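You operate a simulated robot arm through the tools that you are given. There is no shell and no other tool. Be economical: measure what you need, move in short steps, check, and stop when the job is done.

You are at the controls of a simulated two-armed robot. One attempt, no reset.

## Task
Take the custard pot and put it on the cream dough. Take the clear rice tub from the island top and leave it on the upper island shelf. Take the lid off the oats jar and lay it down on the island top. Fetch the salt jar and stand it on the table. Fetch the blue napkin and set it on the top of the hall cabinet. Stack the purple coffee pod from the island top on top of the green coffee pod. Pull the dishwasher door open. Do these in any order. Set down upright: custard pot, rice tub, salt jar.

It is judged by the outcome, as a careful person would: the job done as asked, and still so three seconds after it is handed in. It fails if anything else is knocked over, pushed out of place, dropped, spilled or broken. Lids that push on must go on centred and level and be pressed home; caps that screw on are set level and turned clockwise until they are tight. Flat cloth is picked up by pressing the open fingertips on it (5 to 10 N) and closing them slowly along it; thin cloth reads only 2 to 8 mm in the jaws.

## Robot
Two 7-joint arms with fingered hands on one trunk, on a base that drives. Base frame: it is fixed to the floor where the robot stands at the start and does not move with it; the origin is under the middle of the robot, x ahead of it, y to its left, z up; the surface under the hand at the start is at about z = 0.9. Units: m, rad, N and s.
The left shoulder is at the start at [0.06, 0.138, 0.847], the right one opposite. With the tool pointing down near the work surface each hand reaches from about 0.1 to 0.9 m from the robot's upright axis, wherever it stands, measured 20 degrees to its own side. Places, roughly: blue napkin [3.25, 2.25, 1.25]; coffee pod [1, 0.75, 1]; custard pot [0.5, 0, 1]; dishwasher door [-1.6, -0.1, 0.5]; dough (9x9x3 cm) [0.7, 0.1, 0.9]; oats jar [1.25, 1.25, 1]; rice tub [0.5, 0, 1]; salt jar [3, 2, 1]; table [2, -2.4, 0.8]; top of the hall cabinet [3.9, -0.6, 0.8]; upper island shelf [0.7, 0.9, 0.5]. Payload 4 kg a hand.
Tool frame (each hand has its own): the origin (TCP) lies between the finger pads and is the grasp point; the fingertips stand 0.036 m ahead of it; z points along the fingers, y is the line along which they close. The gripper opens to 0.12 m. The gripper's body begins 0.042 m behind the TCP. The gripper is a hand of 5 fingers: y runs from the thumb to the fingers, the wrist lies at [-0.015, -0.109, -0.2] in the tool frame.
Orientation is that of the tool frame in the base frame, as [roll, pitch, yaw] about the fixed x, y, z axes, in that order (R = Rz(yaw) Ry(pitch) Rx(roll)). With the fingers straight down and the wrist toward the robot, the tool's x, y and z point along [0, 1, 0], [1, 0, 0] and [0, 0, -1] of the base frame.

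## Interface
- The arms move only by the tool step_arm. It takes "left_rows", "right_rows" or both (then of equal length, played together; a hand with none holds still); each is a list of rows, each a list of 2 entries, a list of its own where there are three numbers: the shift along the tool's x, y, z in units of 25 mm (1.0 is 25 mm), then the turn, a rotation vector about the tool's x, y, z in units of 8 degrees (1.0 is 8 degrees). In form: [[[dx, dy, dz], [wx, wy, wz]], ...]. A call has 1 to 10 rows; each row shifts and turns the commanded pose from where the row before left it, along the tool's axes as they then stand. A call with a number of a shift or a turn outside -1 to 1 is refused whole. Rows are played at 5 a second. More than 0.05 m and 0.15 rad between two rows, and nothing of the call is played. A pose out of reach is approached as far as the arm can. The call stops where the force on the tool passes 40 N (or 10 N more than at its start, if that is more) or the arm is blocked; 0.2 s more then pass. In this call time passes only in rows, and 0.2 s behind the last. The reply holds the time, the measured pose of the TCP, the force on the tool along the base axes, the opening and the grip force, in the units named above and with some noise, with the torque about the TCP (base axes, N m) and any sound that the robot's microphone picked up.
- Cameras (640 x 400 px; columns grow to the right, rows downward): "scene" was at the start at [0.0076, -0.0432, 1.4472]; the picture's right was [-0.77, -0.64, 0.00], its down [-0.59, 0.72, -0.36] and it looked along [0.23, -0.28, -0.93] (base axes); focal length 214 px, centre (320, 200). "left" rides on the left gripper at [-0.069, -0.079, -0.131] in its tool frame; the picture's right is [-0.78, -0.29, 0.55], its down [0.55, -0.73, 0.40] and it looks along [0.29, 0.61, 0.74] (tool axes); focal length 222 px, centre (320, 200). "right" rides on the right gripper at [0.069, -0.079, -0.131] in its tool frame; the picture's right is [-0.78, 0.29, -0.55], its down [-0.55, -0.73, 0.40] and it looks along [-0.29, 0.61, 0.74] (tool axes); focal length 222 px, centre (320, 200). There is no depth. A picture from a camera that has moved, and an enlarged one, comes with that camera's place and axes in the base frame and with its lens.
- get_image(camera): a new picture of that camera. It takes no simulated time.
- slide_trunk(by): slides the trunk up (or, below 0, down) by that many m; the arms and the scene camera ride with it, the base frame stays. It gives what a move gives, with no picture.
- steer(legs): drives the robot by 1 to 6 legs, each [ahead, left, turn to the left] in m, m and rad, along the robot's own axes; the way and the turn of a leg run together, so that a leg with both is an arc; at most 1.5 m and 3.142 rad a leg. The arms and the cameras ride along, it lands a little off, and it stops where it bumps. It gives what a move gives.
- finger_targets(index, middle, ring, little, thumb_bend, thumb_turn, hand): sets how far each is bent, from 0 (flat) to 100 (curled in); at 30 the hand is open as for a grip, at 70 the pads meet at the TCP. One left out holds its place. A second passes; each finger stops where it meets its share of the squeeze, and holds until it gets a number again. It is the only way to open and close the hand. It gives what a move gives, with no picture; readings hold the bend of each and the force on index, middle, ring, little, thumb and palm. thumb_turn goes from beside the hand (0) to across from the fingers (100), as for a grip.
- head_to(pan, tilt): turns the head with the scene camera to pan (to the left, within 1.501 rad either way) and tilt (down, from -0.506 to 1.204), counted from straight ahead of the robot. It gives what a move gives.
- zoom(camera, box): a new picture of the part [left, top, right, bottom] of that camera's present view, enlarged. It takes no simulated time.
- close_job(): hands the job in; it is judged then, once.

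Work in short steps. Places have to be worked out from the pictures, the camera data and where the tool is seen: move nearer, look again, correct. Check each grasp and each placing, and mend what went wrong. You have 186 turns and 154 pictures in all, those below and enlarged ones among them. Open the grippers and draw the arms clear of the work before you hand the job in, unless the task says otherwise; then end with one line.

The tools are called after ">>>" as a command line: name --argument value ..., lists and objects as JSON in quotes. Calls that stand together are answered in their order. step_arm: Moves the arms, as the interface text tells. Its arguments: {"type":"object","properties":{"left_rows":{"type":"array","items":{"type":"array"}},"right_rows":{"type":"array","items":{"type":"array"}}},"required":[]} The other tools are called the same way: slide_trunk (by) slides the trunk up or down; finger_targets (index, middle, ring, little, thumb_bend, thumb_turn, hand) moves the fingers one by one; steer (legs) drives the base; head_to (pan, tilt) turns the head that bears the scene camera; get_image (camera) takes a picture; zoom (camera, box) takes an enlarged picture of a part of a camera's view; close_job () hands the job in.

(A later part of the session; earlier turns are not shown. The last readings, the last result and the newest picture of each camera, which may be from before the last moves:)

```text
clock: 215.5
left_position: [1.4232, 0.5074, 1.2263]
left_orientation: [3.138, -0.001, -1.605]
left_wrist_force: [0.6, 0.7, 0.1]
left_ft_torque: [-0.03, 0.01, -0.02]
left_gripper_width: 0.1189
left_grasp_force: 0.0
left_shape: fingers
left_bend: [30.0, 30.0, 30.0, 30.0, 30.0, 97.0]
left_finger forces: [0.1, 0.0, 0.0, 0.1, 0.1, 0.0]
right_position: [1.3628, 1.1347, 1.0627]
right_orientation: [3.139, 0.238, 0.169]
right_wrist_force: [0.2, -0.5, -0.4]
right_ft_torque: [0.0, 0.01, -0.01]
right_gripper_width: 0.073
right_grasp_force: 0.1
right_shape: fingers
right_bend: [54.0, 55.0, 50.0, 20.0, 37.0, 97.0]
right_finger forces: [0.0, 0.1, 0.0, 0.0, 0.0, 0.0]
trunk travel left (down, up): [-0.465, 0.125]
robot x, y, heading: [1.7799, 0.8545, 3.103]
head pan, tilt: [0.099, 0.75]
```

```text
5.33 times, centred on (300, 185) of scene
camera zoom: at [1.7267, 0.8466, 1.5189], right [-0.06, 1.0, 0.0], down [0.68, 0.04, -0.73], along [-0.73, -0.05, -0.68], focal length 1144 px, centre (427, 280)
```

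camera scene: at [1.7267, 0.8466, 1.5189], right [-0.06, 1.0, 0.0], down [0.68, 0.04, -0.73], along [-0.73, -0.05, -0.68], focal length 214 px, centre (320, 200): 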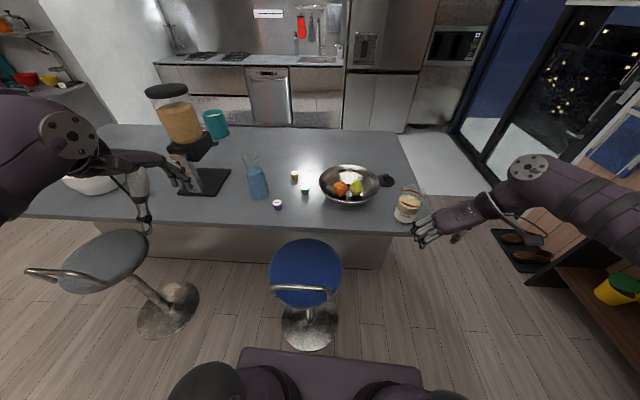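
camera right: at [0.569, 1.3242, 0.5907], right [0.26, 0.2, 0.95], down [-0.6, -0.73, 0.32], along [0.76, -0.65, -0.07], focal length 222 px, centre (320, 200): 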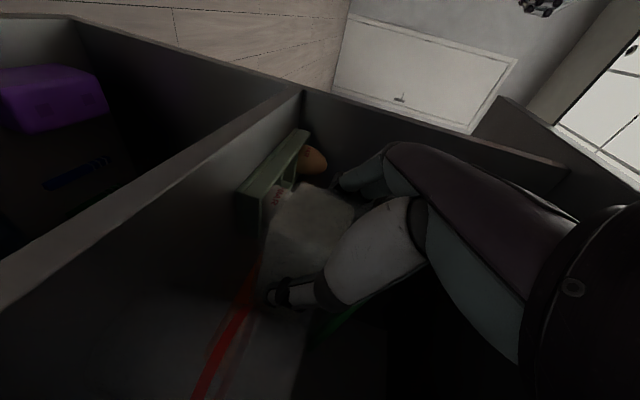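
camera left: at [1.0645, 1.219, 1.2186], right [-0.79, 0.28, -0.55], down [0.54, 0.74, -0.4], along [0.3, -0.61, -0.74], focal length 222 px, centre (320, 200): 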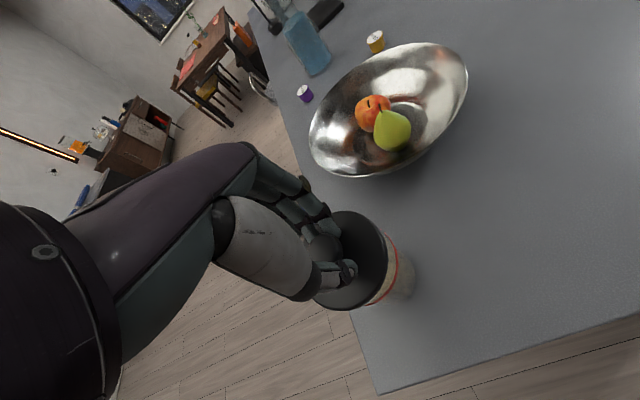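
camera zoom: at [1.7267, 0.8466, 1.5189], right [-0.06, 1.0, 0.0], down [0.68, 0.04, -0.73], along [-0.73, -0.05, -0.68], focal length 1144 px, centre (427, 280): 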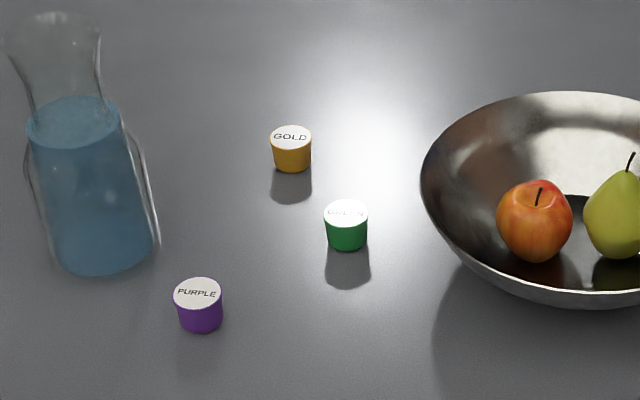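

Purple pod ≈(1.12,0.631), green ≈(1.021,0.732), tops z≈0.93; the bottle stands at (1.04,0.536). I bring the left hand over the purple pod, yawed 45° so fingers avoid the bottle, with a narrowed opening.

>>> finger_targets --hand "left" --index 46 --middle 46 --ring 48 --little 48 --thumb_bend 46

>>> step_arm --left_rows '[[[-0.5, 1, 0], [0, 0, 0]], [[-0.5, 1, 0], [0, 0, 0]], [[-0.5, 1, 0], [0, 0, 0]], [[-0.5, 1, 0], [0, 0, 0]], [[-0.5, 1, 0], [0, 0, 0]], [[-0.5, 1, 0], [0, 0, 0]], [[-0.5, 1, 0], [0, 0, 0]], [[-0.5, 1, 0], [0, 0, 0]], [[-0.4, 1, 0], [0, 0, 0]], [[-0.4, 1, 0], [0, 0, 0]]]'

>>> step_arm --left_rows '[[[0, 1, 0], [0, 0, 0]], [[0, 1, 0], [0, 0, 0]], [[0, 0, 0.5], [0, 0, 1]], [[0, 0, 0.5], [0, 0, 1]], [[0, 0, 0.5], [0, 0, 1]], [[0, 0, 0.5], [0, 0, 1]], [[0, 0, 0.5], [0, 0, 1]], [[0, 0, 0.5], [0, 0, 0.6]]]'

>>> get_image --camera "left"

```text
clock: 216.5
left_position: [1.4233, 0.5063, 1.2272]
left_orientation: [3.141, 0.001, -1.603]
left_wrist_force: [0.3, 0.9, -0.6]
left_ft_torque: [-0.01, -0.05, 0.01]
left_gripper_width: 0.0725
left_grasp_force: 0.0
left_shape: fingers
left_bend: [46.0, 46.0, 48.0, 48.0, 46.0, 97.0]
left_finger forces: [0.1, 0.0, 0.0, 0.1, 0.0, 0.0]
right_position: [1.3627, 1.1329, 1.0625]
right_orientation: [-3.139, 0.238, 0.171]
right_wrist_force: [-0.3, -0.4, 0.5]
right_ft_torque: [0.0, 0.03, 0.0]
right_gripper_width: 0.0731
right_grasp_force: 0.0
right_shape: fingers
right_bend: [54.0, 55.0, 50.0, 20.0, 37.0, 97.0]
right_finger forces: [0.0, 0.1, 0.0, 0.0, 0.0, 0.0]
trunk travel left (down, up): [-0.465, 0.125]
robot x, y, heading: [1.7776, 0.8524, 3.11]
head pan, tilt: [0.099, 0.75]
```

```text
clock: 218.7
left_position: [1.1769, 0.6356, 1.2272]
left_orientation: [3.14, 0.0, -1.604]
left_wrist_force: [0.8, -0.2, 0.2]
left_ft_torque: [-0.01, -0.02, -0.02]
left_gripper_width: 0.0725
left_grasp_force: 0.0
left_shape: fingers
left_bend: [46.0, 46.0, 48.0, 48.0, 46.0, 97.0]
left_finger forces: [0.0, 0.0, 0.0, 0.0, 0.1, 0.0]
right_position: [1.3612, 1.1344, 1.0622]
right_orientation: [3.14, 0.236, 0.171]
right_wrist_force: [0.0, -0.1, 0.5]
right_ft_torque: [-0.03, -0.01, 0.02]
right_gripper_width: 0.0734
right_grasp_force: 0.1
right_shape: fingers
right_bend: [54.0, 55.0, 50.0, 20.0, 37.0, 97.0]
right_finger forces: [0.1, 0.0, 0.0, 0.0, 0.1, 0.0]
trunk travel left (down, up): [-0.465, 0.125]
robot x, y, heading: [1.772, 0.8554, 3.109]
head pan, tilt: [0.099, 0.75]
```

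```text
clock: 220.5
left_position: [1.1269, 0.6366, 1.1525]
left_orientation: [3.141, -0.002, -2.386]
left_wrist_force: [-0.6, 0.1, -0.5]
left_ft_torque: [-0.01, -0.02, 0.02]
left_gripper_width: 0.0722
left_grasp_force: 0.1
left_shape: fingers
left_bend: [46.0, 46.0, 48.0, 48.0, 46.0, 97.0]
left_finger forces: [0.1, 0.1, 0.0, 0.1, 0.0, 0.2]
right_position: [1.3624, 1.1335, 1.0626]
right_orientation: [-3.141, 0.237, 0.169]
right_wrist_force: [0.3, -0.1, 0.5]
right_ft_torque: [-0.02, -0.01, -0.01]
right_gripper_width: 0.0728
right_grasp_force: 0.1
right_shape: fingers
right_bend: [54.0, 55.0, 50.0, 20.0, 37.0, 97.0]
right_finger forces: [0.1, 0.1, 0.0, 0.0, 0.0, 0.0]
trunk travel left (down, up): [-0.465, 0.125]
robot x, y, heading: [1.7782, 0.8544, 3.107]
head pan, tilt: [0.099, 0.75]
```

```text
48 pictures are left
camera left: at [1.2321, 0.6269, 1.2823], right [0.77, 0.32, -0.55], down [0.1, -0.91, -0.4], along [-0.63, 0.25, -0.74], focal length 222 px, centre (320, 200)
```

left: 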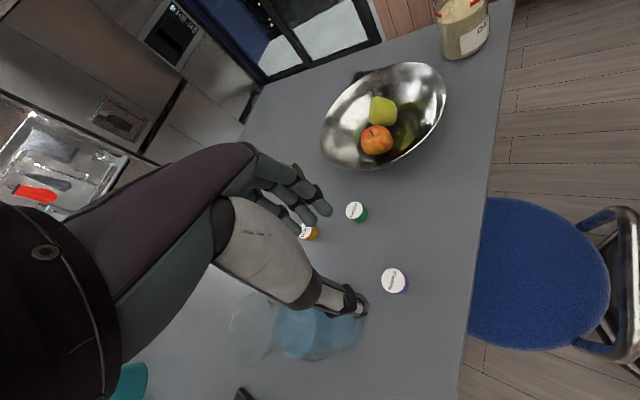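

Purple confirmed at (1.12,0.634). Centre and descend to z≈0.98, then check.

>>> step_arm --left_rows '[[[0.29, 0.1, 1], [0, 0, 0]], [[0, 0, 1], [0, 0, 0]], [[0, 0, 1], [0, 0, 0]], [[0, 0, 1], [0, 0, 0]], [[0, 0, 1], [0, 0, 0]], [[0, 0, 1], [0, 0, 0]], [[0, 0, 0.8], [0, 0, 0]]]'

>>> get_image --camera "left"

```text
clock: 222.1
left_position: [1.1202, 0.6339, 0.981]
left_orientation: [3.137, -0.003, -2.386]
left_wrist_force: [0.3, -0.7, 0.1]
left_ft_torque: [0.03, -0.01, -0.02]
left_gripper_width: 0.072
left_grasp_force: 0.0
left_shape: fingers
left_bend: [46.0, 46.0, 48.0, 48.0, 46.0, 97.0]
left_finger forces: [0.0, 0.1, 0.0, 0.0, 0.1, 0.0]
right_position: [1.3624, 1.1346, 1.0615]
right_orientation: [-3.141, 0.237, 0.17]
right_wrist_force: [-0.4, 0.4, 0.4]
right_ft_torque: [-0.03, -0.01, 0.02]
right_gripper_width: 0.0732
right_grasp_force: 0.0
right_shape: fingers
right_bend: [54.0, 55.0, 50.0, 20.0, 37.0, 97.0]
right_finger forces: [0.0, 0.0, 0.1, 0.0, 0.0, 0.0]
trunk travel left (down, up): [-0.465, 0.125]
robot x, y, heading: [1.7759, 0.852, 3.106]
head pan, tilt: [0.099, 0.75]
```

```text
47 pictures are left
camera left: at [1.2253, 0.6232, 1.1119], right [0.77, 0.33, -0.55], down [0.1, -0.91, -0.4], along [-0.63, 0.25, -0.74], focal length 222 px, centre (320, 200)
```

left: 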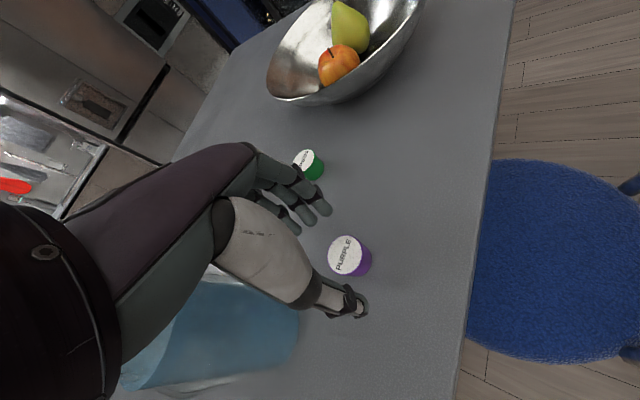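

Centred exactly. Lower to z≈0.938 and close.

>>> step_arm --left_rows '[[[0, 0.03, 0.8], [0, 0, 0]], [[0, 0, 0.6], [0, 0, 0]], [[0, 0, 0.3], [0, 0, 0]]]'

>>> finger_targets --hand "left" --index 62 --middle 62 --ring 50 --little 50 --thumb_bend 62

>>> step_arm --left_rows '[[[0, 0, -0.6], [0, 0, 0]], [[0, 0, -1], [0, 0, 0]]]'

>>> get_image --camera "left"

```text
clock: 222.9
left_position: [1.1197, 0.6341, 0.9399]
left_orientation: [3.141, -0.003, -2.386]
left_wrist_force: [-1.0, -0.9, 3.9]
left_ft_torque: [0.12, 0.15, -0.02]
left_gripper_width: 0.0723
left_grasp_force: 1.4
left_shape: fingers
left_bend: [46.0, 46.0, 48.0, 48.0, 46.0, 97.0]
left_finger forces: [1.7, 1.8, 0.0, 0.1, 0.0, 0.1]
right_position: [1.3625, 1.1341, 1.0624]
right_orientation: [3.141, 0.239, 0.169]
right_wrist_force: [0.1, 0.7, 0.4]
right_ft_torque: [-0.02, 0.03, -0.02]
right_gripper_width: 0.0731
right_grasp_force: 0.1
right_shape: fingers
right_bend: [54.0, 55.0, 50.0, 20.0, 37.0, 97.0]
right_finger forces: [0.0, 0.0, 0.0, 0.0, 0.0, 0.0]
trunk travel left (down, up): [-0.465, 0.125]
robot x, y, heading: [1.7804, 0.8519, 3.106]
head pan, tilt: [0.099, 0.75]
```

```text
clock: 223.9
left_position: [1.1213, 0.634, 0.9399]
left_orientation: [3.139, -0.001, -2.385]
left_wrist_force: [-0.6, 1.3, 2.5]
left_ft_torque: [0.1, 0.06, -0.02]
left_gripper_width: 0.0279
left_grasp_force: 2.2
left_shape: fingers
left_bend: [60.0, 61.0, 50.0, 50.0, 61.0, 97.0]
left_finger forces: [3.4, 0.4, 0.1, 0.0, 1.3, 0.0]
right_position: [1.3624, 1.1349, 1.0619]
right_orientation: [3.14, 0.236, 0.168]
right_wrist_force: [0.3, 0.2, 0.6]
right_ft_torque: [0.0, 0.01, 0.0]
right_gripper_width: 0.0727
right_grasp_force: 0.0
right_shape: fingers
right_bend: [54.0, 55.0, 50.0, 20.0, 37.0, 97.0]
right_finger forces: [0.1, 0.0, 0.1, 0.0, 0.1, 0.0]
trunk travel left (down, up): [-0.465, 0.125]
robot x, y, heading: [1.7826, 0.8519, 3.105]
head pan, tilt: [0.099, 0.75]
```

```text
clock: 224.5
left_position: [1.1196, 0.6333, 0.9795]
left_orientation: [3.141, -0.003, -2.386]
left_wrist_force: [0.1, 0.2, 0.8]
left_ft_torque: [-0.01, 0.01, 0.02]
left_gripper_width: 0.0281
left_grasp_force: 1.5
left_shape: fingers
left_bend: [61.0, 62.0, 50.0, 50.0, 61.0, 97.0]
left_finger forces: [1.1, 0.4, 0.0, 0.1, 1.5, 0.1]
right_position: [1.3624, 1.1345, 1.0622]
right_orientation: [-3.141, 0.238, 0.171]
right_wrist_force: [0.1, -0.4, 0.1]
right_ft_torque: [-0.01, -0.02, 0.01]
right_gripper_width: 0.0731
right_grasp_force: 0.0
right_shape: fingers
right_bend: [54.0, 55.0, 50.0, 20.0, 37.0, 97.0]
right_finger forces: [0.1, 0.0, 0.1, 0.1, 0.0, 0.1]
trunk travel left (down, up): [-0.465, 0.125]
robot x, y, heading: [1.7783, 0.8523, 3.11]
head pan, tilt: [0.099, 0.75]
```

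```text
46 pictures are left
camera left: at [1.2249, 0.6238, 1.1102], right [0.77, 0.33, -0.55], down [0.1, -0.91, -0.4], along [-0.63, 0.25, -0.74], focal length 222 px, centre (320, 200)
```

left: 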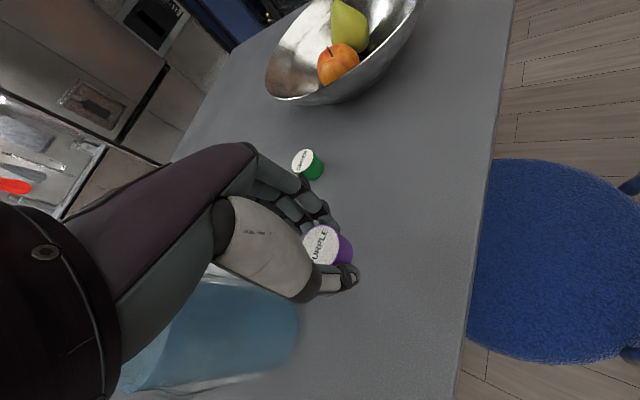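

Pod held. Tighten slightly, raise, and carry it above the green pod.

>>> finger_targets --hand "left" --index 64 --middle 64 --thumb_bend 64

>>> step_arm --left_rows '[[[0, 0, -1], [0, 0, 0]], [[0, 0, -1], [0, 0, 0]], [[0.06, 0.93, 0], [0, 0, 0]], [[0.06, 0.93, 0], [0, 0, 0]], [[0.06, 0.93, 0], [0, 0, 0]], [[0.05, 0.93, 0], [0, 0, 0]], [[0.05, 0.93, 0], [0, 0, 0]], [[0.05, 0.92, 0], [0, 0, 0]]]'

>>> get_image --camera "left"

>>> zoom --camera "scene" --box '[260, 150, 360, 210]'

```text
clock: 225.5
left_position: [1.1201, 0.6343, 0.9792]
left_orientation: [3.14, -0.002, -2.385]
left_wrist_force: [-0.9, -0.1, 0.4]
left_ft_torque: [-0.01, -0.01, 0.01]
left_gripper_width: 0.0266
left_grasp_force: 2.9
left_shape: fingers
left_bend: [62.0, 63.0, 50.0, 50.0, 61.0, 97.0]
left_finger forces: [2.2, 1.4, 0.0, 0.0, 3.5, 0.1]
right_position: [1.3624, 1.1348, 1.0622]
right_orientation: [-3.141, 0.238, 0.17]
right_wrist_force: [0.2, 0.0, -1.0]
right_ft_torque: [-0.02, -0.01, -0.01]
right_gripper_width: 0.0732
right_grasp_force: 0.1
right_shape: fingers
right_bend: [54.0, 55.0, 50.0, 20.0, 37.0, 97.0]
right_finger forces: [0.0, 0.0, 0.0, 0.0, 0.0, 0.0]
trunk travel left (down, up): [-0.465, 0.125]
robot x, y, heading: [1.7785, 0.8517, 3.108]
head pan, tilt: [0.099, 0.75]
```

```text
clock: 227.3
left_position: [1.0183, 0.7312, 1.0321]
left_orientation: [-3.14, -0.001, -2.384]
left_wrist_force: [0.2, 0.7, 0.5]
left_ft_torque: [0.0, -0.02, 0.0]
left_gripper_width: 0.0272
left_grasp_force: 3.5
left_shape: fingers
left_bend: [62.0, 63.0, 50.0, 50.0, 61.0, 97.0]
left_finger forces: [2.1, 1.4, 0.0, 0.0, 3.4, 0.0]
right_position: [1.3612, 1.1354, 1.062]
right_orientation: [3.139, 0.235, 0.17]
right_wrist_force: [-0.5, 0.2, 0.0]
right_ft_torque: [-0.01, 0.01, 0.0]
right_gripper_width: 0.0732
right_grasp_force: 0.0
right_shape: fingers
right_bend: [54.0, 55.0, 50.0, 20.0, 37.0, 97.0]
right_finger forces: [0.0, 0.1, 0.1, 0.2, 0.0, 0.1]
trunk travel left (down, up): [-0.465, 0.125]
robot x, y, heading: [1.7726, 0.8562, 3.103]
head pan, tilt: [0.099, 0.75]
```

```text
45 pictures are left
camera left: at [1.1222, 0.7216, 1.1619], right [0.77, 0.33, -0.55], down [0.1, -0.91, -0.4], along [-0.63, 0.25, -0.74], focal length 222 px, centre (320, 200)
```

left: 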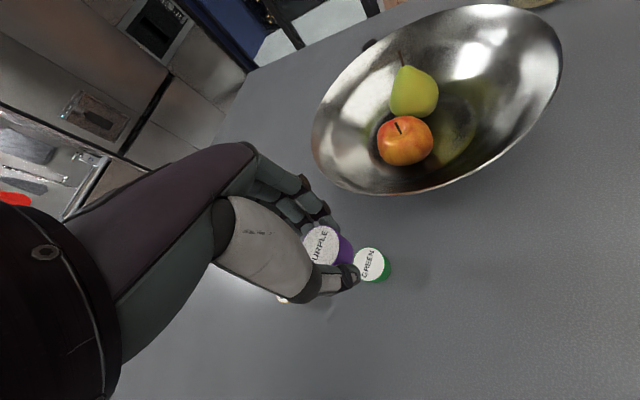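

```text
6.40 times, centred on (310, 180) of scene
camera zoom: at [1.726, 0.847, 1.5189], right [-0.07, 1.0, 0.0], down [0.68, 0.04, -0.73], along [-0.73, -0.05, -0.68], focal length 1373 px, centre (384, 328)
```

zoom: 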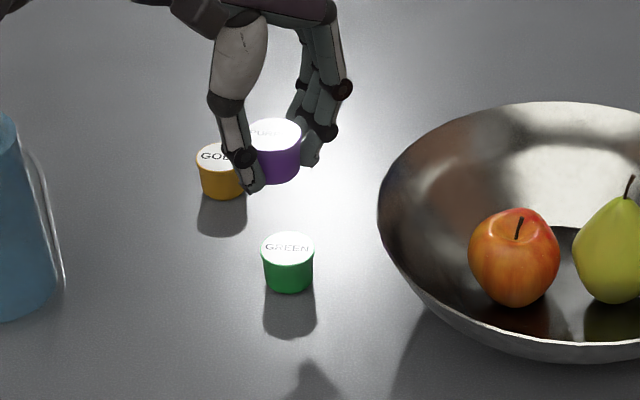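

Purple is within ~3 mm of the green axis. Small correction, then lower to near contact.

>>> step_arm --left_rows '[[[0, 0.11, 0.8], [0, 0, 0]], [[0, 0, 0.8], [0, 0, 0]], [[0, 0, 0.5], [0, 0, 0]], [[0, 0, 0.2], [0, 0, 0]]]'

>>> zoom --camera "scene" --box '[270, 160, 350, 210]'

```text
clock: 228.3
left_position: [1.016, 0.7335, 0.9727]
left_orientation: [3.14, 0.0, -2.386]
left_wrist_force: [0.6, 0.5, -1.0]
left_ft_torque: [0.01, -0.02, 0.0]
left_gripper_width: 0.0269
left_grasp_force: 3.2
left_shape: fingers
left_bend: [62.0, 63.0, 50.0, 50.0, 61.0, 97.0]
left_finger forces: [2.1, 1.4, 0.1, 0.0, 3.4, 0.1]
right_position: [1.3636, 1.1333, 1.0612]
right_orientation: [3.141, 0.235, 0.168]
right_wrist_force: [0.0, -0.2, -0.7]
right_ft_torque: [0.0, -0.01, 0.01]
right_gripper_width: 0.0729
right_grasp_force: 0.0
right_shape: fingers
right_bend: [54.0, 55.0, 50.0, 20.0, 37.0, 97.0]
right_finger forces: [0.1, 0.0, 0.1, 0.0, 0.0, 0.1]
trunk travel left (down, up): [-0.465, 0.125]
robot x, y, heading: [1.7789, 0.8548, 3.105]
head pan, tilt: [0.099, 0.75]
```

```text
8.00 times, centred on (310, 185) of scene
camera zoom: at [1.7264, 0.8466, 1.5189], right [-0.07, 1.0, 0.0], down [0.68, 0.04, -0.73], along [-0.73, -0.05, -0.68], focal length 1716 px, centre (400, 320)
```

zoom: 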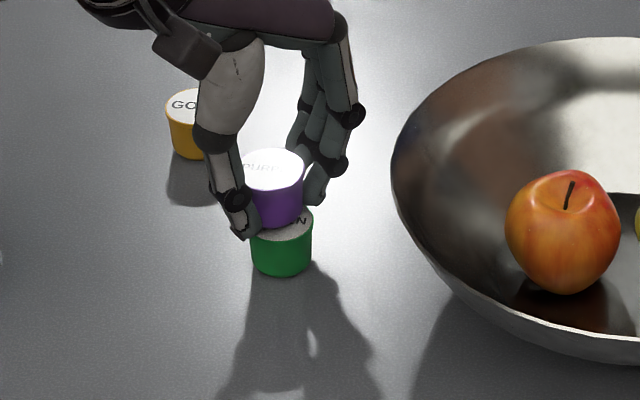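

Nearly on; nudge 2 mm and lower in 1.5 mm steps until contact.

>>> step_arm --left_rows '[[[-0.12, 0, 0.05], [0, 0, 0]], [[0, 0, 0.06], [0, 0, 0]], [[0, 0, 0.06], [0, 0, 0]]]'

>>> zoom --camera "scene" --box '[270, 160, 350, 210]'

```text
clock: 229.1
left_position: [1.0206, 0.735, 0.9686]
left_orientation: [-3.141, -0.004, -2.384]
left_wrist_force: [-0.2, 0.1, 4.3]
left_ft_torque: [0.05, 0.01, -0.01]
left_gripper_width: 0.027
left_grasp_force: 4.6
left_shape: fingers
left_bend: [62.0, 63.0, 50.0, 50.0, 61.0, 97.0]
left_finger forces: [2.1, 3.2, 0.0, 0.0, 3.6, 0.0]
right_position: [1.362, 1.1347, 1.0615]
right_orientation: [3.141, 0.239, 0.169]
right_wrist_force: [1.2, 0.6, -0.2]
right_ft_torque: [0.01, -0.01, -0.01]
right_gripper_width: 0.073
right_grasp_force: 0.1
right_shape: fingers
right_bend: [54.0, 55.0, 50.0, 20.0, 37.0, 97.0]
right_finger forces: [0.0, 0.0, 0.1, 0.0, 0.0, 0.1]
trunk travel left (down, up): [-0.465, 0.125]
robot x, y, heading: [1.7789, 0.8538, 3.1]
head pan, tilt: [0.099, 0.75]
```

```text
8.00 times, centred on (310, 185) of scene
camera zoom: at [1.7268, 0.8466, 1.519], right [-0.07, 1.0, 0.0], down [0.68, 0.04, -0.73], along [-0.73, -0.05, -0.68], focal length 1716 px, centre (400, 320)
```

zoom: 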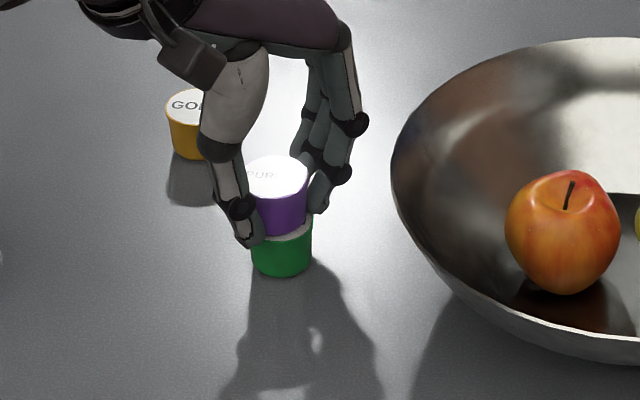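

Stacked with contact. Release gently and rise.

>>> step_arm --left_rows '[[[0, 0, -0.04], [0, 0, 0]]]'

>>> finger_targets --hand "left" --index 58 --middle 58 --thumb_bend 58

>>> finger_targets --hand "left" --index 46 --middle 46 --ring 46 --little 46 --thumb_bend 46

>>> step_arm --left_rows '[[[0, 0, -0.5], [0, 0, 0]], [[0, 0, -1], [0, 0, 0]], [[0, 0, -1], [0, 0, 0]], [[0, 0, -1], [0, 0, 0]], [[0, 0, -1], [0, 0, 0]], [[0, 0, -1], [0, 0, 0]], [[0, 0, -1], [0, 0, 0]], [[0, 0, -1], [0, 0, 0]], [[0, 0, -1], [0, 0, 0]], [[0, 0, -1], [0, 0, 0]]]'

>>> zoom --camera "scene" --box '[240, 140, 380, 220]'

```text
clock: 229.5
left_position: [1.0187, 0.7353, 0.9682]
left_orientation: [3.139, -0.001, -2.385]
left_wrist_force: [0.1, 0.6, 2.6]
left_ft_torque: [0.01, -0.01, -0.01]
left_gripper_width: 0.0269
left_grasp_force: 4.2
left_shape: fingers
left_bend: [62.0, 63.0, 50.0, 50.0, 61.0, 97.0]
left_finger forces: [2.2, 2.5, 0.0, 0.1, 3.5, 0.1]
right_position: [1.3627, 1.1338, 1.0631]
right_orientation: [3.14, 0.237, 0.171]
right_wrist_force: [0.8, -0.1, 0.3]
right_ft_torque: [0.0, -0.02, -0.01]
right_gripper_width: 0.0729
right_grasp_force: 0.0
right_shape: fingers
right_bend: [54.0, 55.0, 50.0, 20.0, 37.0, 97.0]
right_finger forces: [0.0, 0.0, 0.0, 0.1, 0.1, 0.0]
trunk travel left (down, up): [-0.465, 0.125]
robot x, y, heading: [1.7782, 0.8532, 3.104]
head pan, tilt: [0.099, 0.75]
```

```text
clock: 230.5
left_position: [1.0192, 0.7359, 0.9685]
left_orientation: [3.14, -0.002, -2.386]
left_wrist_force: [0.3, 0.0, 0.0]
left_ft_torque: [0.01, 0.03, 0.0]
left_gripper_width: 0.0385
left_grasp_force: 0.0
left_shape: fingers
left_bend: [57.0, 57.0, 50.0, 50.0, 57.0, 97.0]
left_finger forces: [0.0, 0.1, 0.1, 0.1, 0.0, 0.0]
right_position: [1.3637, 1.1341, 1.0619]
right_orientation: [3.141, 0.239, 0.17]
right_wrist_force: [-0.3, 0.0, -0.6]
right_ft_torque: [-0.01, 0.02, 0.04]
right_gripper_width: 0.073
right_grasp_force: 0.1
right_shape: fingers
right_bend: [54.0, 55.0, 50.0, 20.0, 37.0, 97.0]
right_finger forces: [0.1, 0.0, 0.0, 0.0, 0.0, 0.1]
trunk travel left (down, up): [-0.465, 0.125]
robot x, y, heading: [1.7774, 0.8515, 3.105]
head pan, tilt: [0.099, 0.75]
```

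```text
clock: 231.5
left_position: [1.0183, 0.7355, 0.9689]
left_orientation: [3.14, -0.003, -2.388]
left_wrist_force: [0.0, 0.7, -0.4]
left_ft_torque: [0.01, -0.01, -0.01]
left_gripper_width: 0.0714
left_grasp_force: 0.2
left_shape: fingers
left_bend: [46.0, 46.0, 46.0, 46.0, 46.0, 97.0]
left_finger forces: [0.1, 0.0, 0.0, 0.1, 0.1, 0.0]
right_position: [1.3614, 1.134, 1.062]
right_orientation: [3.141, 0.238, 0.169]
right_wrist_force: [-0.5, -0.6, 0.7]
right_ft_torque: [0.04, -0.01, 0.03]
right_gripper_width: 0.0731
right_grasp_force: 0.0
right_shape: fingers
right_bend: [54.0, 55.0, 50.0, 20.0, 37.0, 97.0]
right_finger forces: [0.0, 0.0, 0.1, 0.1, 0.0, 0.0]
trunk travel left (down, up): [-0.465, 0.125]
robot x, y, heading: [1.7769, 0.8532, 3.108]
head pan, tilt: [0.099, 0.75]
```

```text
clock: 233.7
left_position: [1.023, 0.7378, 1.1902]
left_orientation: [-3.117, 0.0, -2.403]
left_wrist_force: [0.6, 1.0, 1.4]
left_ft_torque: [-0.08, 0.04, -0.01]
left_gripper_width: 0.0719
left_grasp_force: 0.0
left_shape: fingers
left_bend: [46.0, 46.0, 46.0, 46.0, 46.0, 97.0]
left_finger forces: [0.0, 0.0, 0.1, 0.0, 0.1, 0.0]
left hand out of reach, approached as far as the arm can: row 10
right_position: [1.3606, 1.1328, 1.0614]
right_orientation: [-3.14, 0.235, 0.17]
right_wrist_force: [-0.2, -0.2, -0.2]
right_ft_torque: [0.03, -0.01, 0.0]
right_gripper_width: 0.073
right_grasp_force: 0.0
right_shape: fingers
right_bend: [54.0, 55.0, 50.0, 20.0, 37.0, 97.0]
right_finger forces: [0.1, 0.0, 0.0, 0.0, 0.1, 0.0]
trunk travel left (down, up): [-0.465, 0.125]
robot x, y, heading: [1.776, 0.8529, 3.105]
head pan, tilt: [0.099, 0.75]
```

```text
4.57 times, centred on (310, 180) of scene
camera zoom: at [1.7257, 0.8448, 1.519], right [-0.07, 1.0, 0.0], down [0.68, 0.05, -0.73], along [-0.73, -0.05, -0.68], focal length 980 px, centre (366, 291)
```

zoom: 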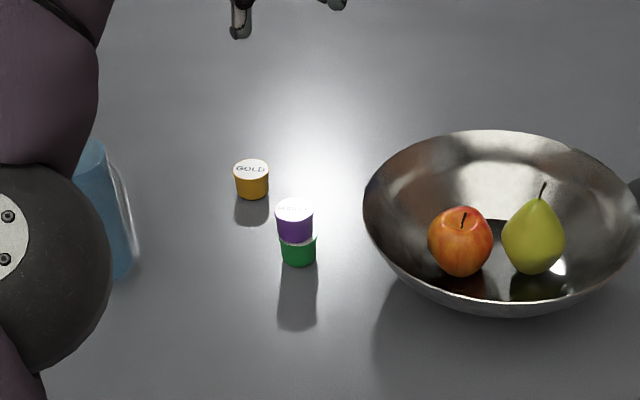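

The purple pod stands on the green one. Retract the left arm, then drive toward the side counter to find the salt jar and napkin.

>>> step_arm --left_rows '[[[-0.72, -0.69, 0], [0, 0, 0]], [[-0.72, -0.69, 0], [0, 0, 0]], [[-0.72, -0.69, 0], [0, 0, 0]], [[-0.72, -0.69, 0], [0, 0, 0]], [[-0.72, -0.69, 0], [0, 0, 0]], [[-0.72, -0.69, 0], [0, 0, 0]], [[-0.72, -0.69, 0], [0, 0, 0]], [[-0.72, -0.69, 0], [0, 0, 0]], [[-0.72, -0.69, 0], [0, 0, 0]], [[-0.72, -0.69, 0], [0, 0, 0]]]'

>>> step_arm --left_rows '[[[-0.72, -0.69, 0], [0, 0, -1]], [[-0.5, -0.8, 0], [0, 0, -1]], [[0, -0.5, 0], [0, 0, -1]], [[0, -0.5, 0], [0, 0, -1]], [[0, 0, 0], [0, 0, -1]], [[0, 0, 0], [0, 0, -0.6]]]'

>>> steer --legs '[[-0.2, 0, 0], [0, 0, -1.54], [0, -0.9, 0]]'

>>> head_to --pan 0.0 --tilt 0.35

>>> get_image --camera "scene"

```text
clock: 235.9
left_position: [1.2682, 0.7319, 1.2065]
left_orientation: [3.139, -0.002, -2.386]
left_wrist_force: [1.1, 0.1, 0.0]
left_ft_torque: [0.01, -0.02, 0.0]
left_gripper_width: 0.0717
left_grasp_force: 0.0
left_shape: fingers
left_bend: [46.0, 46.0, 46.0, 46.0, 46.0, 97.0]
left_finger forces: [0.0, 0.0, 0.1, 0.1, 0.0, 0.0]
right_position: [1.3626, 1.1349, 1.0634]
right_orientation: [3.141, 0.238, 0.17]
right_wrist_force: [0.2, 0.4, 0.3]
right_ft_torque: [-0.03, 0.01, -0.02]
right_gripper_width: 0.073
right_grasp_force: 0.0
right_shape: fingers
right_bend: [54.0, 55.0, 50.0, 20.0, 37.0, 97.0]
right_finger forces: [0.0, 0.1, 0.0, 0.0, 0.0, 0.0]
trunk travel left (down, up): [-0.465, 0.125]
robot x, y, heading: [1.7778, 0.8504, 3.102]
head pan, tilt: [0.099, 0.75]
```

```text
clock: 237.3
left_position: [1.3392, 0.7171, 1.2072]
left_orientation: [3.141, 0.001, -1.603]
left_wrist_force: [0.0, 0.2, 0.2]
left_ft_torque: [0.0, -0.01, 0.0]
left_gripper_width: 0.0719
left_grasp_force: 0.1
left_shape: fingers
left_bend: [46.0, 46.0, 46.0, 46.0, 46.0, 97.0]
left_finger forces: [0.0, 0.1, 0.0, 0.0, 0.0, 0.1]
right_position: [1.3627, 1.1335, 1.0622]
right_orientation: [3.14, 0.238, 0.168]
right_wrist_force: [1.1, -0.1, 0.4]
right_ft_torque: [0.01, -0.02, 0.02]
right_gripper_width: 0.0733
right_grasp_force: 0.1
right_shape: fingers
right_bend: [54.0, 55.0, 50.0, 20.0, 37.0, 97.0]
right_finger forces: [0.0, 0.0, 0.0, 0.1, 0.1, 0.0]
trunk travel left (down, up): [-0.465, 0.125]
robot x, y, heading: [1.7769, 0.8518, 3.106]
head pan, tilt: [0.099, 0.75]
```

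```text
clock: 247.0
left_position: [2.7291, 1.2529, 1.2068]
left_orientation: [3.141, 0.001, 3.104]
left_wrist_force: [-0.3, -0.3, 0.2]
left_ft_torque: [0.04, 0.03, 0.05]
left_gripper_width: 0.0718
left_grasp_force: 0.0
left_shape: fingers
left_bend: [46.0, 46.0, 46.0, 46.0, 46.0, 97.0]
left_finger forces: [0.0, 0.1, 0.1, 0.1, 0.1, 0.0]
right_position: [3.1446, 1.2278, 1.0629]
right_orientation: [3.139, 0.238, -1.405]
right_wrist_force: [0.4, -0.1, -0.9]
right_ft_torque: [-0.01, 0.04, 0.02]
right_gripper_width: 0.0731
right_grasp_force: 0.0
right_shape: fingers
right_bend: [54.0, 55.0, 50.0, 20.0, 37.0, 97.0]
right_finger forces: [0.0, 0.0, 0.1, 0.0, 0.0, 0.1]
trunk travel left (down, up): [-0.465, 0.125]
robot x, y, heading: [2.862, 0.8162, 1.533]
head pan, tilt: [0.099, 0.75]
```

```text
clock: 247.9
left_position: [2.7292, 1.2523, 1.2075]
left_orientation: [3.14, 0.002, 3.104]
left_wrist_force: [0.4, 0.3, 0.8]
left_ft_torque: [0.02, 0.03, 0.0]
left_gripper_width: 0.0719
left_grasp_force: 0.1
left_shape: fingers
left_bend: [46.0, 46.0, 46.0, 46.0, 46.0, 97.0]
left_finger forces: [0.0, 0.0, 0.1, 0.1, 0.0, 0.0]
right_position: [3.1433, 1.226, 1.0624]
right_orientation: [3.139, 0.237, -1.406]
right_wrist_force: [0.3, 0.6, -0.7]
right_ft_torque: [-0.01, -0.01, -0.03]
right_gripper_width: 0.0732
right_grasp_force: 0.1
right_shape: fingers
right_bend: [54.0, 55.0, 50.0, 20.0, 37.0, 97.0]
right_finger forces: [0.0, 0.0, 0.0, 0.0, 0.1, 0.0]
trunk travel left (down, up): [-0.465, 0.125]
robot x, y, heading: [2.8636, 0.8164, 1.534]
head pan, tilt: [0.0, 0.351]
```

```text
40 pictures are left
camera scene: at [2.8666, 0.8764, 1.5545], right [1.0, -0.04, 0.0], down [-0.01, -0.34, -0.94], along [0.03, 0.94, -0.34], focal length 214 px, centre (320, 200)
```

scene: 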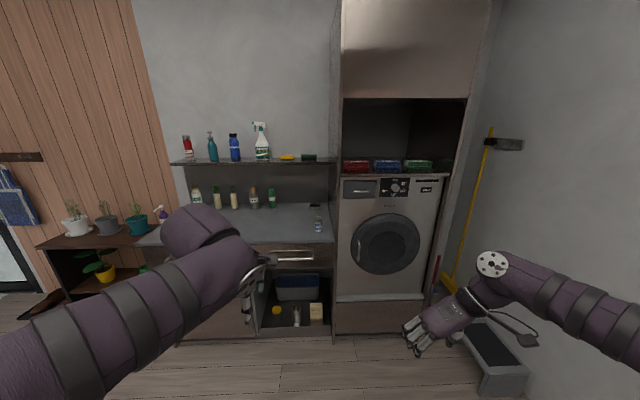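

I see red, blue and green folded cloths above the washer and a small jar at the counter's right end. Zoom in on both.

>>> zoom --camera "scene" --box '[280, 140, 460, 250]'

```text
3.56 times, centred on (370, 195) of scene
camera zoom: at [2.8666, 0.8764, 1.5545], right [1.0, -0.04, 0.0], down [-0.01, -0.34, -0.94], along [0.03, 0.94, -0.34], focal length 763 px, centre (142, 218)
```

zoom: 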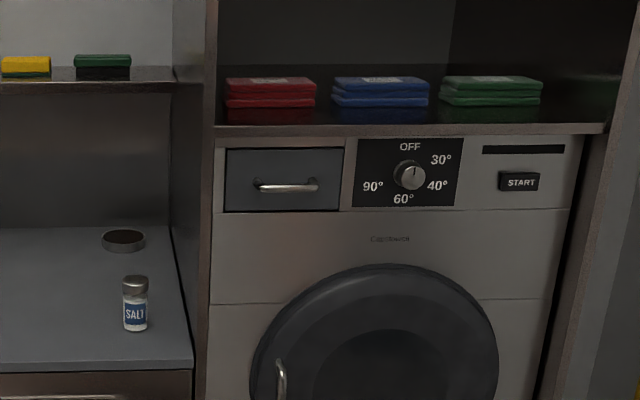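

Salt jar ≈(2.89,2.1); blue napkin ≈(3.37,2.35) on the ledge above the washer. Drive to about (3.1,1.5).

>>> steer --legs '[[0.62, -0.24, 0.037]]'

>>> head_to --pan 0.0 --tilt 0.5

>>> get_image --camera "scene"

```text
clock: 251.6
left_position: [2.9573, 1.8579, 1.2066]
left_orientation: [3.139, 0.0, -3.127]
left_wrist_force: [0.6, -0.5, -0.6]
left_ft_torque: [-0.01, -0.02, -0.04]
left_gripper_width: 0.0718
left_grasp_force: 0.0
left_shape: fingers
left_bend: [46.0, 46.0, 46.0, 46.0, 46.0, 97.0]
left_finger forces: [0.0, 0.0, 0.0, 0.0, 0.1, 0.0]
right_position: [3.3733, 1.8547, 1.0611]
right_orientation: [3.139, 0.236, -1.353]
right_wrist_force: [0.1, 0.5, 0.1]
right_ft_torque: [-0.01, 0.02, -0.01]
right_gripper_width: 0.0733
right_grasp_force: 0.0
right_shape: fingers
right_bend: [54.0, 55.0, 50.0, 20.0, 37.0, 97.0]
right_finger forces: [0.0, 0.1, 0.1, 0.1, 0.1, 0.0]
trunk travel left (down, up): [-0.465, 0.125]
robot x, y, heading: [3.1101, 1.4266, 1.583]
head pan, tilt: [0.0, 0.351]
```

```text
clock: 252.3
left_position: [2.9572, 1.8562, 1.2059]
left_orientation: [3.141, 0.0, -3.126]
left_wrist_force: [-0.9, 0.5, 1.0]
left_ft_torque: [0.0, -0.02, 0.0]
left_gripper_width: 0.0715
left_grasp_force: 0.1
left_shape: fingers
left_bend: [46.0, 46.0, 46.0, 46.0, 46.0, 97.0]
left_finger forces: [0.0, 0.0, 0.0, 0.0, 0.1, 0.0]
right_position: [3.3732, 1.8546, 1.062]
right_orientation: [3.139, 0.239, -1.352]
right_wrist_force: [0.2, 0.2, 0.2]
right_ft_torque: [0.0, -0.03, 0.01]
right_gripper_width: 0.0731
right_grasp_force: 0.0
right_shape: fingers
right_bend: [54.0, 55.0, 50.0, 20.0, 37.0, 97.0]
right_finger forces: [0.1, 0.1, 0.0, 0.0, 0.0, 0.0]
trunk travel left (down, up): [-0.465, 0.125]
robot x, y, heading: [3.1164, 1.425, 1.584]
head pan, tilt: [0.0, 0.499]
```

```text
38 pictures are left
camera scene: at [3.1139, 1.4868, 1.541], right [1.0, 0.01, 0.0], down [0.01, -0.48, -0.88], along [-0.01, 0.88, -0.48], focal length 214 px, centre (320, 200)
```

scene: 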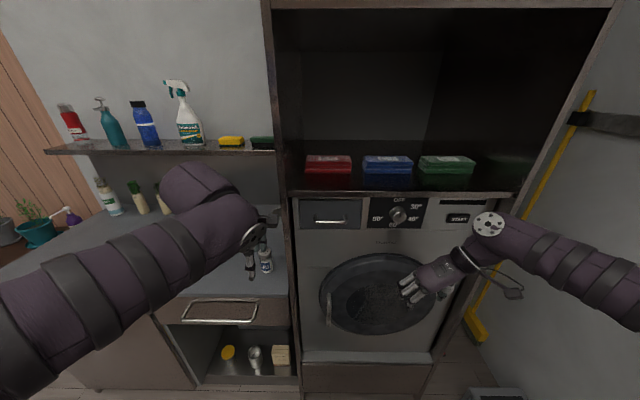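

Triangulated: salt ≈(2.893,2.107) on counter z≈0.89; blue napkin ≈ x 3.31, y 2.10–2.24 on a ledge z≈1.285. First the salt with the left hand: move above it.

>>> finger_targets --hand "left" --index 38 --middle 38 --ring 38 --little 38 --thumb_bend 38

>>> step_arm --left_rows '[[[0.25, 1, 0], [0, 0, 0]], [[0.25, 1, 0], [0, 0, 0]], [[0.25, 1, 0], [0, 0, 0]], [[0.25, 1, 0], [0, 0, 0]], [[0.25, 1, 0.2], [0, 0, 0]], [[0.25, 1, 0.5], [0, 0, 0]], [[0.25, 1, 0.7], [0, 0, 0]], [[0.25, 1, 0.7], [0, 0, 0]], [[0.25, 1, 0.7], [0, 0, 0]], [[0.25, 1, 0.7], [0, 0, 0]]]'

>>> get_image --camera "left"

```text
clock: 253.3
left_position: [2.957, 1.8564, 1.2063]
left_orientation: [3.141, 0.0, -3.126]
left_wrist_force: [0.5, -0.3, -1.2]
left_ft_torque: [0.03, 0.0, 0.0]
left_gripper_width: 0.0955
left_grasp_force: 0.1
left_shape: fingers
left_bend: [38.0, 38.0, 38.0, 38.0, 38.0, 97.0]
left_finger forces: [0.0, 0.0, 0.1, 0.0, 0.0, 0.0]
right_position: [3.373, 1.8529, 1.0631]
right_orientation: [3.141, 0.239, -1.354]
right_wrist_force: [-0.9, 1.0, 0.4]
right_ft_torque: [0.01, 0.0, -0.03]
right_gripper_width: 0.0731
right_grasp_force: 0.1
right_shape: fingers
right_bend: [54.0, 55.0, 50.0, 20.0, 37.0, 97.0]
right_finger forces: [0.0, 0.0, 0.0, 0.0, 0.0, 0.0]
trunk travel left (down, up): [-0.465, 0.125]
robot x, y, heading: [3.1149, 1.4254, 1.587]
head pan, tilt: [0.0, 0.499]
```

```text
clock: 255.5
left_position: [2.8897, 2.1075, 1.1191]
left_orientation: [3.139, -0.001, -3.128]
left_wrist_force: [-0.3, 0.0, 0.1]
left_ft_torque: [-0.04, 0.0, 0.03]
left_gripper_width: 0.0955
left_grasp_force: 0.1
left_shape: fingers
left_bend: [38.0, 38.0, 38.0, 38.0, 38.0, 97.0]
left_finger forces: [0.0, 0.0, 0.0, 0.0, 0.0, 0.1]
right_position: [3.3734, 1.8552, 1.0619]
right_orientation: [3.141, 0.237, -1.353]
right_wrist_force: [0.9, -0.6, 0.8]
right_ft_torque: [-0.02, 0.02, 0.0]
right_gripper_width: 0.0729
right_grasp_force: 0.0
right_shape: fingers
right_bend: [54.0, 55.0, 50.0, 20.0, 37.0, 97.0]
right_finger forces: [0.0, 0.1, 0.1, 0.0, 0.0, 0.0]
trunk travel left (down, up): [-0.465, 0.125]
robot x, y, heading: [3.1117, 1.4261, 1.587]
head pan, tilt: [0.0, 0.499]
```

```text
37 pictures are left
camera left: at [2.9602, 2.029, 1.2501], right [0.79, -0.28, -0.55], down [-0.54, -0.74, -0.4], along [-0.3, 0.61, -0.74], focal length 222 px, centre (320, 200)
```

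left: 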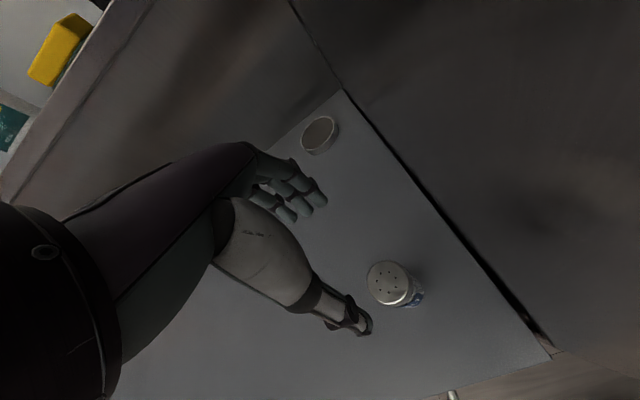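

Salt at (2.894,2.094). Correct and descend to z≈0.95.

>>> step_arm --left_rows '[[[-0.16, -0.53, 0.5], [0, 0, 0]], [[0, 0, 1], [0, 0, 0]], [[0, 0, 1], [0, 0, 0]], [[0, 0, 1], [0, 0, 0]], [[0, 0, 1], [0, 0, 0]], [[0, 0, 1], [0, 0, 0]], [[0, 0, 1], [0, 0, 0]], [[0, 0, 0.3], [0, 0, 0]]]'

>>> get_image --camera "left"

```text
clock: 257.3
left_position: [2.8942, 2.0935, 0.9509]
left_orientation: [3.139, 0.001, -3.126]
left_wrist_force: [-0.5, -0.8, 1.9]
left_ft_torque: [-0.06, -0.03, 0.0]
left_gripper_width: 0.0955
left_grasp_force: 0.6
left_shape: fingers
left_bend: [38.0, 38.0, 38.0, 38.0, 38.0, 97.0]
left_finger forces: [0.0, 0.0, 0.0, 0.1, 1.4, 0.1]
right_position: [3.3739, 1.8538, 1.062]
right_orientation: [3.141, 0.236, -1.353]
right_wrist_force: [-0.5, -0.5, 0.0]
right_ft_torque: [0.06, 0.01, 0.02]
right_gripper_width: 0.0731
right_grasp_force: 0.1
right_shape: fingers
right_bend: [54.0, 55.0, 50.0, 20.0, 37.0, 97.0]
right_finger forces: [0.0, 0.0, 0.1, 0.0, 0.0, 0.0]
trunk travel left (down, up): [-0.465, 0.125]
robot x, y, heading: [3.1094, 1.4257, 1.584]
head pan, tilt: [0.0, 0.499]
```

```text
36 pictures are left
camera left: at [2.964, 2.0147, 1.0804], right [0.79, -0.28, -0.55], down [-0.54, -0.74, -0.4], along [-0.3, 0.61, -0.73], focal length 222 px, centre (320, 200)
```

left: 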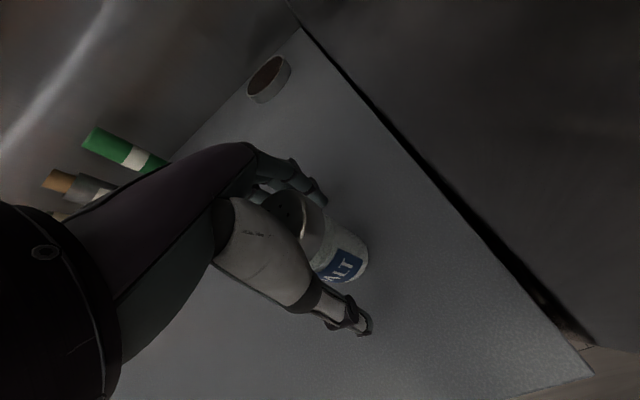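

Thumb tip just grazes the counter (z≈0.915). Raise 4 mm and close on the jar.

>>> step_arm --left_rows '[[[0, 0, -0.2], [0, 0, 0]]]'

>>> finger_targets --hand "left" --index 62 --middle 62 --ring 55 --little 50 --thumb_bend 62

>>> step_arm --left_rows '[[[0, 0, -0.5], [0, 0, 0]], [[0, 0, -1], [0, 0, 0]], [[0, 0, -1], [0, 0, 0]], [[0, 0, -1], [0, 0, 0]]]'

>>> get_image --camera "left"

```text
clock: 257.7
left_position: [2.8936, 2.0929, 0.9543]
left_orientation: [3.141, -0.002, -3.127]
left_wrist_force: [0.5, 0.1, -0.2]
left_ft_torque: [-0.01, 0.01, 0.03]
left_gripper_width: 0.0956
left_grasp_force: 0.1
left_shape: fingers
left_bend: [38.0, 38.0, 38.0, 38.0, 38.0, 97.0]
left_finger forces: [0.0, 0.0, 0.0, 0.1, 0.0, 0.1]
right_position: [3.3729, 1.8543, 1.0619]
right_orientation: [-3.14, 0.238, -1.352]
right_wrist_force: [-0.2, -0.6, 0.2]
right_ft_torque: [0.01, 0.01, 0.0]
right_gripper_width: 0.073
right_grasp_force: 0.0
right_shape: fingers
right_bend: [54.0, 55.0, 50.0, 20.0, 37.0, 97.0]
right_finger forces: [0.0, 0.0, 0.0, 0.0, 0.0, 0.0]
trunk travel left (down, up): [-0.465, 0.125]
robot x, y, heading: [3.1097, 1.4273, 1.583]
head pan, tilt: [0.0, 0.499]
```

```text
clock: 258.7
left_position: [2.8951, 2.0926, 0.9544]
left_orientation: [3.141, 0.001, -3.127]
left_wrist_force: [-0.4, -0.3, 0.2]
left_ft_torque: [-0.01, 0.0, 0.02]
left_gripper_width: 0.0423
left_grasp_force: 7.0
left_shape: fingers
left_bend: [58.0, 60.0, 55.0, 50.0, 57.0, 97.0]
left_finger forces: [4.7, 2.2, 0.1, 0.0, 7.0, 0.1]
right_position: [3.373, 1.854, 1.0622]
right_orientation: [-3.141, 0.237, -1.353]
right_wrist_force: [0.0, 0.1, 0.1]
right_ft_torque: [0.0, -0.01, 0.02]
right_gripper_width: 0.0728
right_grasp_force: 0.0
right_shape: fingers
right_bend: [54.0, 55.0, 50.0, 20.0, 37.0, 97.0]
right_finger forces: [0.0, 0.1, 0.0, 0.0, 0.1, 0.0]
trunk travel left (down, up): [-0.465, 0.125]
robot x, y, heading: [3.1145, 1.4263, 1.587]
head pan, tilt: [0.0, 0.499]
```

```text
clock: 259.7
left_position: [2.8973, 2.0945, 1.0424]
left_orientation: [3.139, 0.0, -3.125]
left_wrist_force: [0.4, -0.1, 0.1]
left_ft_torque: [0.01, 0.04, -0.02]
left_gripper_width: 0.0424
left_grasp_force: 6.5
left_shape: fingers
left_bend: [58.0, 60.0, 55.0, 50.0, 57.0, 97.0]
left_finger forces: [4.5, 2.2, 0.0, 0.0, 6.8, 0.0]
right_position: [3.3727, 1.8538, 1.0633]
right_orientation: [3.141, 0.238, -1.353]
right_wrist_force: [-0.5, -0.3, 0.4]
right_ft_torque: [0.0, 0.02, 0.0]
right_gripper_width: 0.0732
right_grasp_force: 0.1
right_shape: fingers
right_bend: [54.0, 55.0, 50.0, 20.0, 37.0, 97.0]
right_finger forces: [0.0, 0.0, 0.0, 0.1, 0.0, 0.0]
trunk travel left (down, up): [-0.465, 0.125]
robot x, y, heading: [3.1126, 1.4249, 1.585]
head pan, tilt: [0.0, 0.499]
```

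```text
35 pictures are left
camera left: at [2.9671, 2.0163, 1.1733], right [0.79, -0.28, -0.55], down [-0.54, -0.74, -0.4], along [-0.3, 0.61, -0.74], focal length 222 px, centre (320, 200)
```

left: 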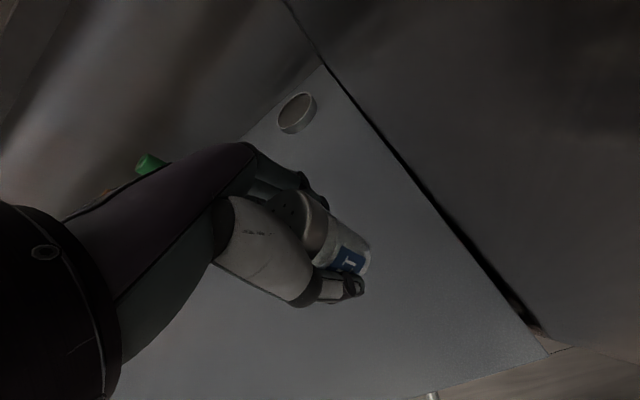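

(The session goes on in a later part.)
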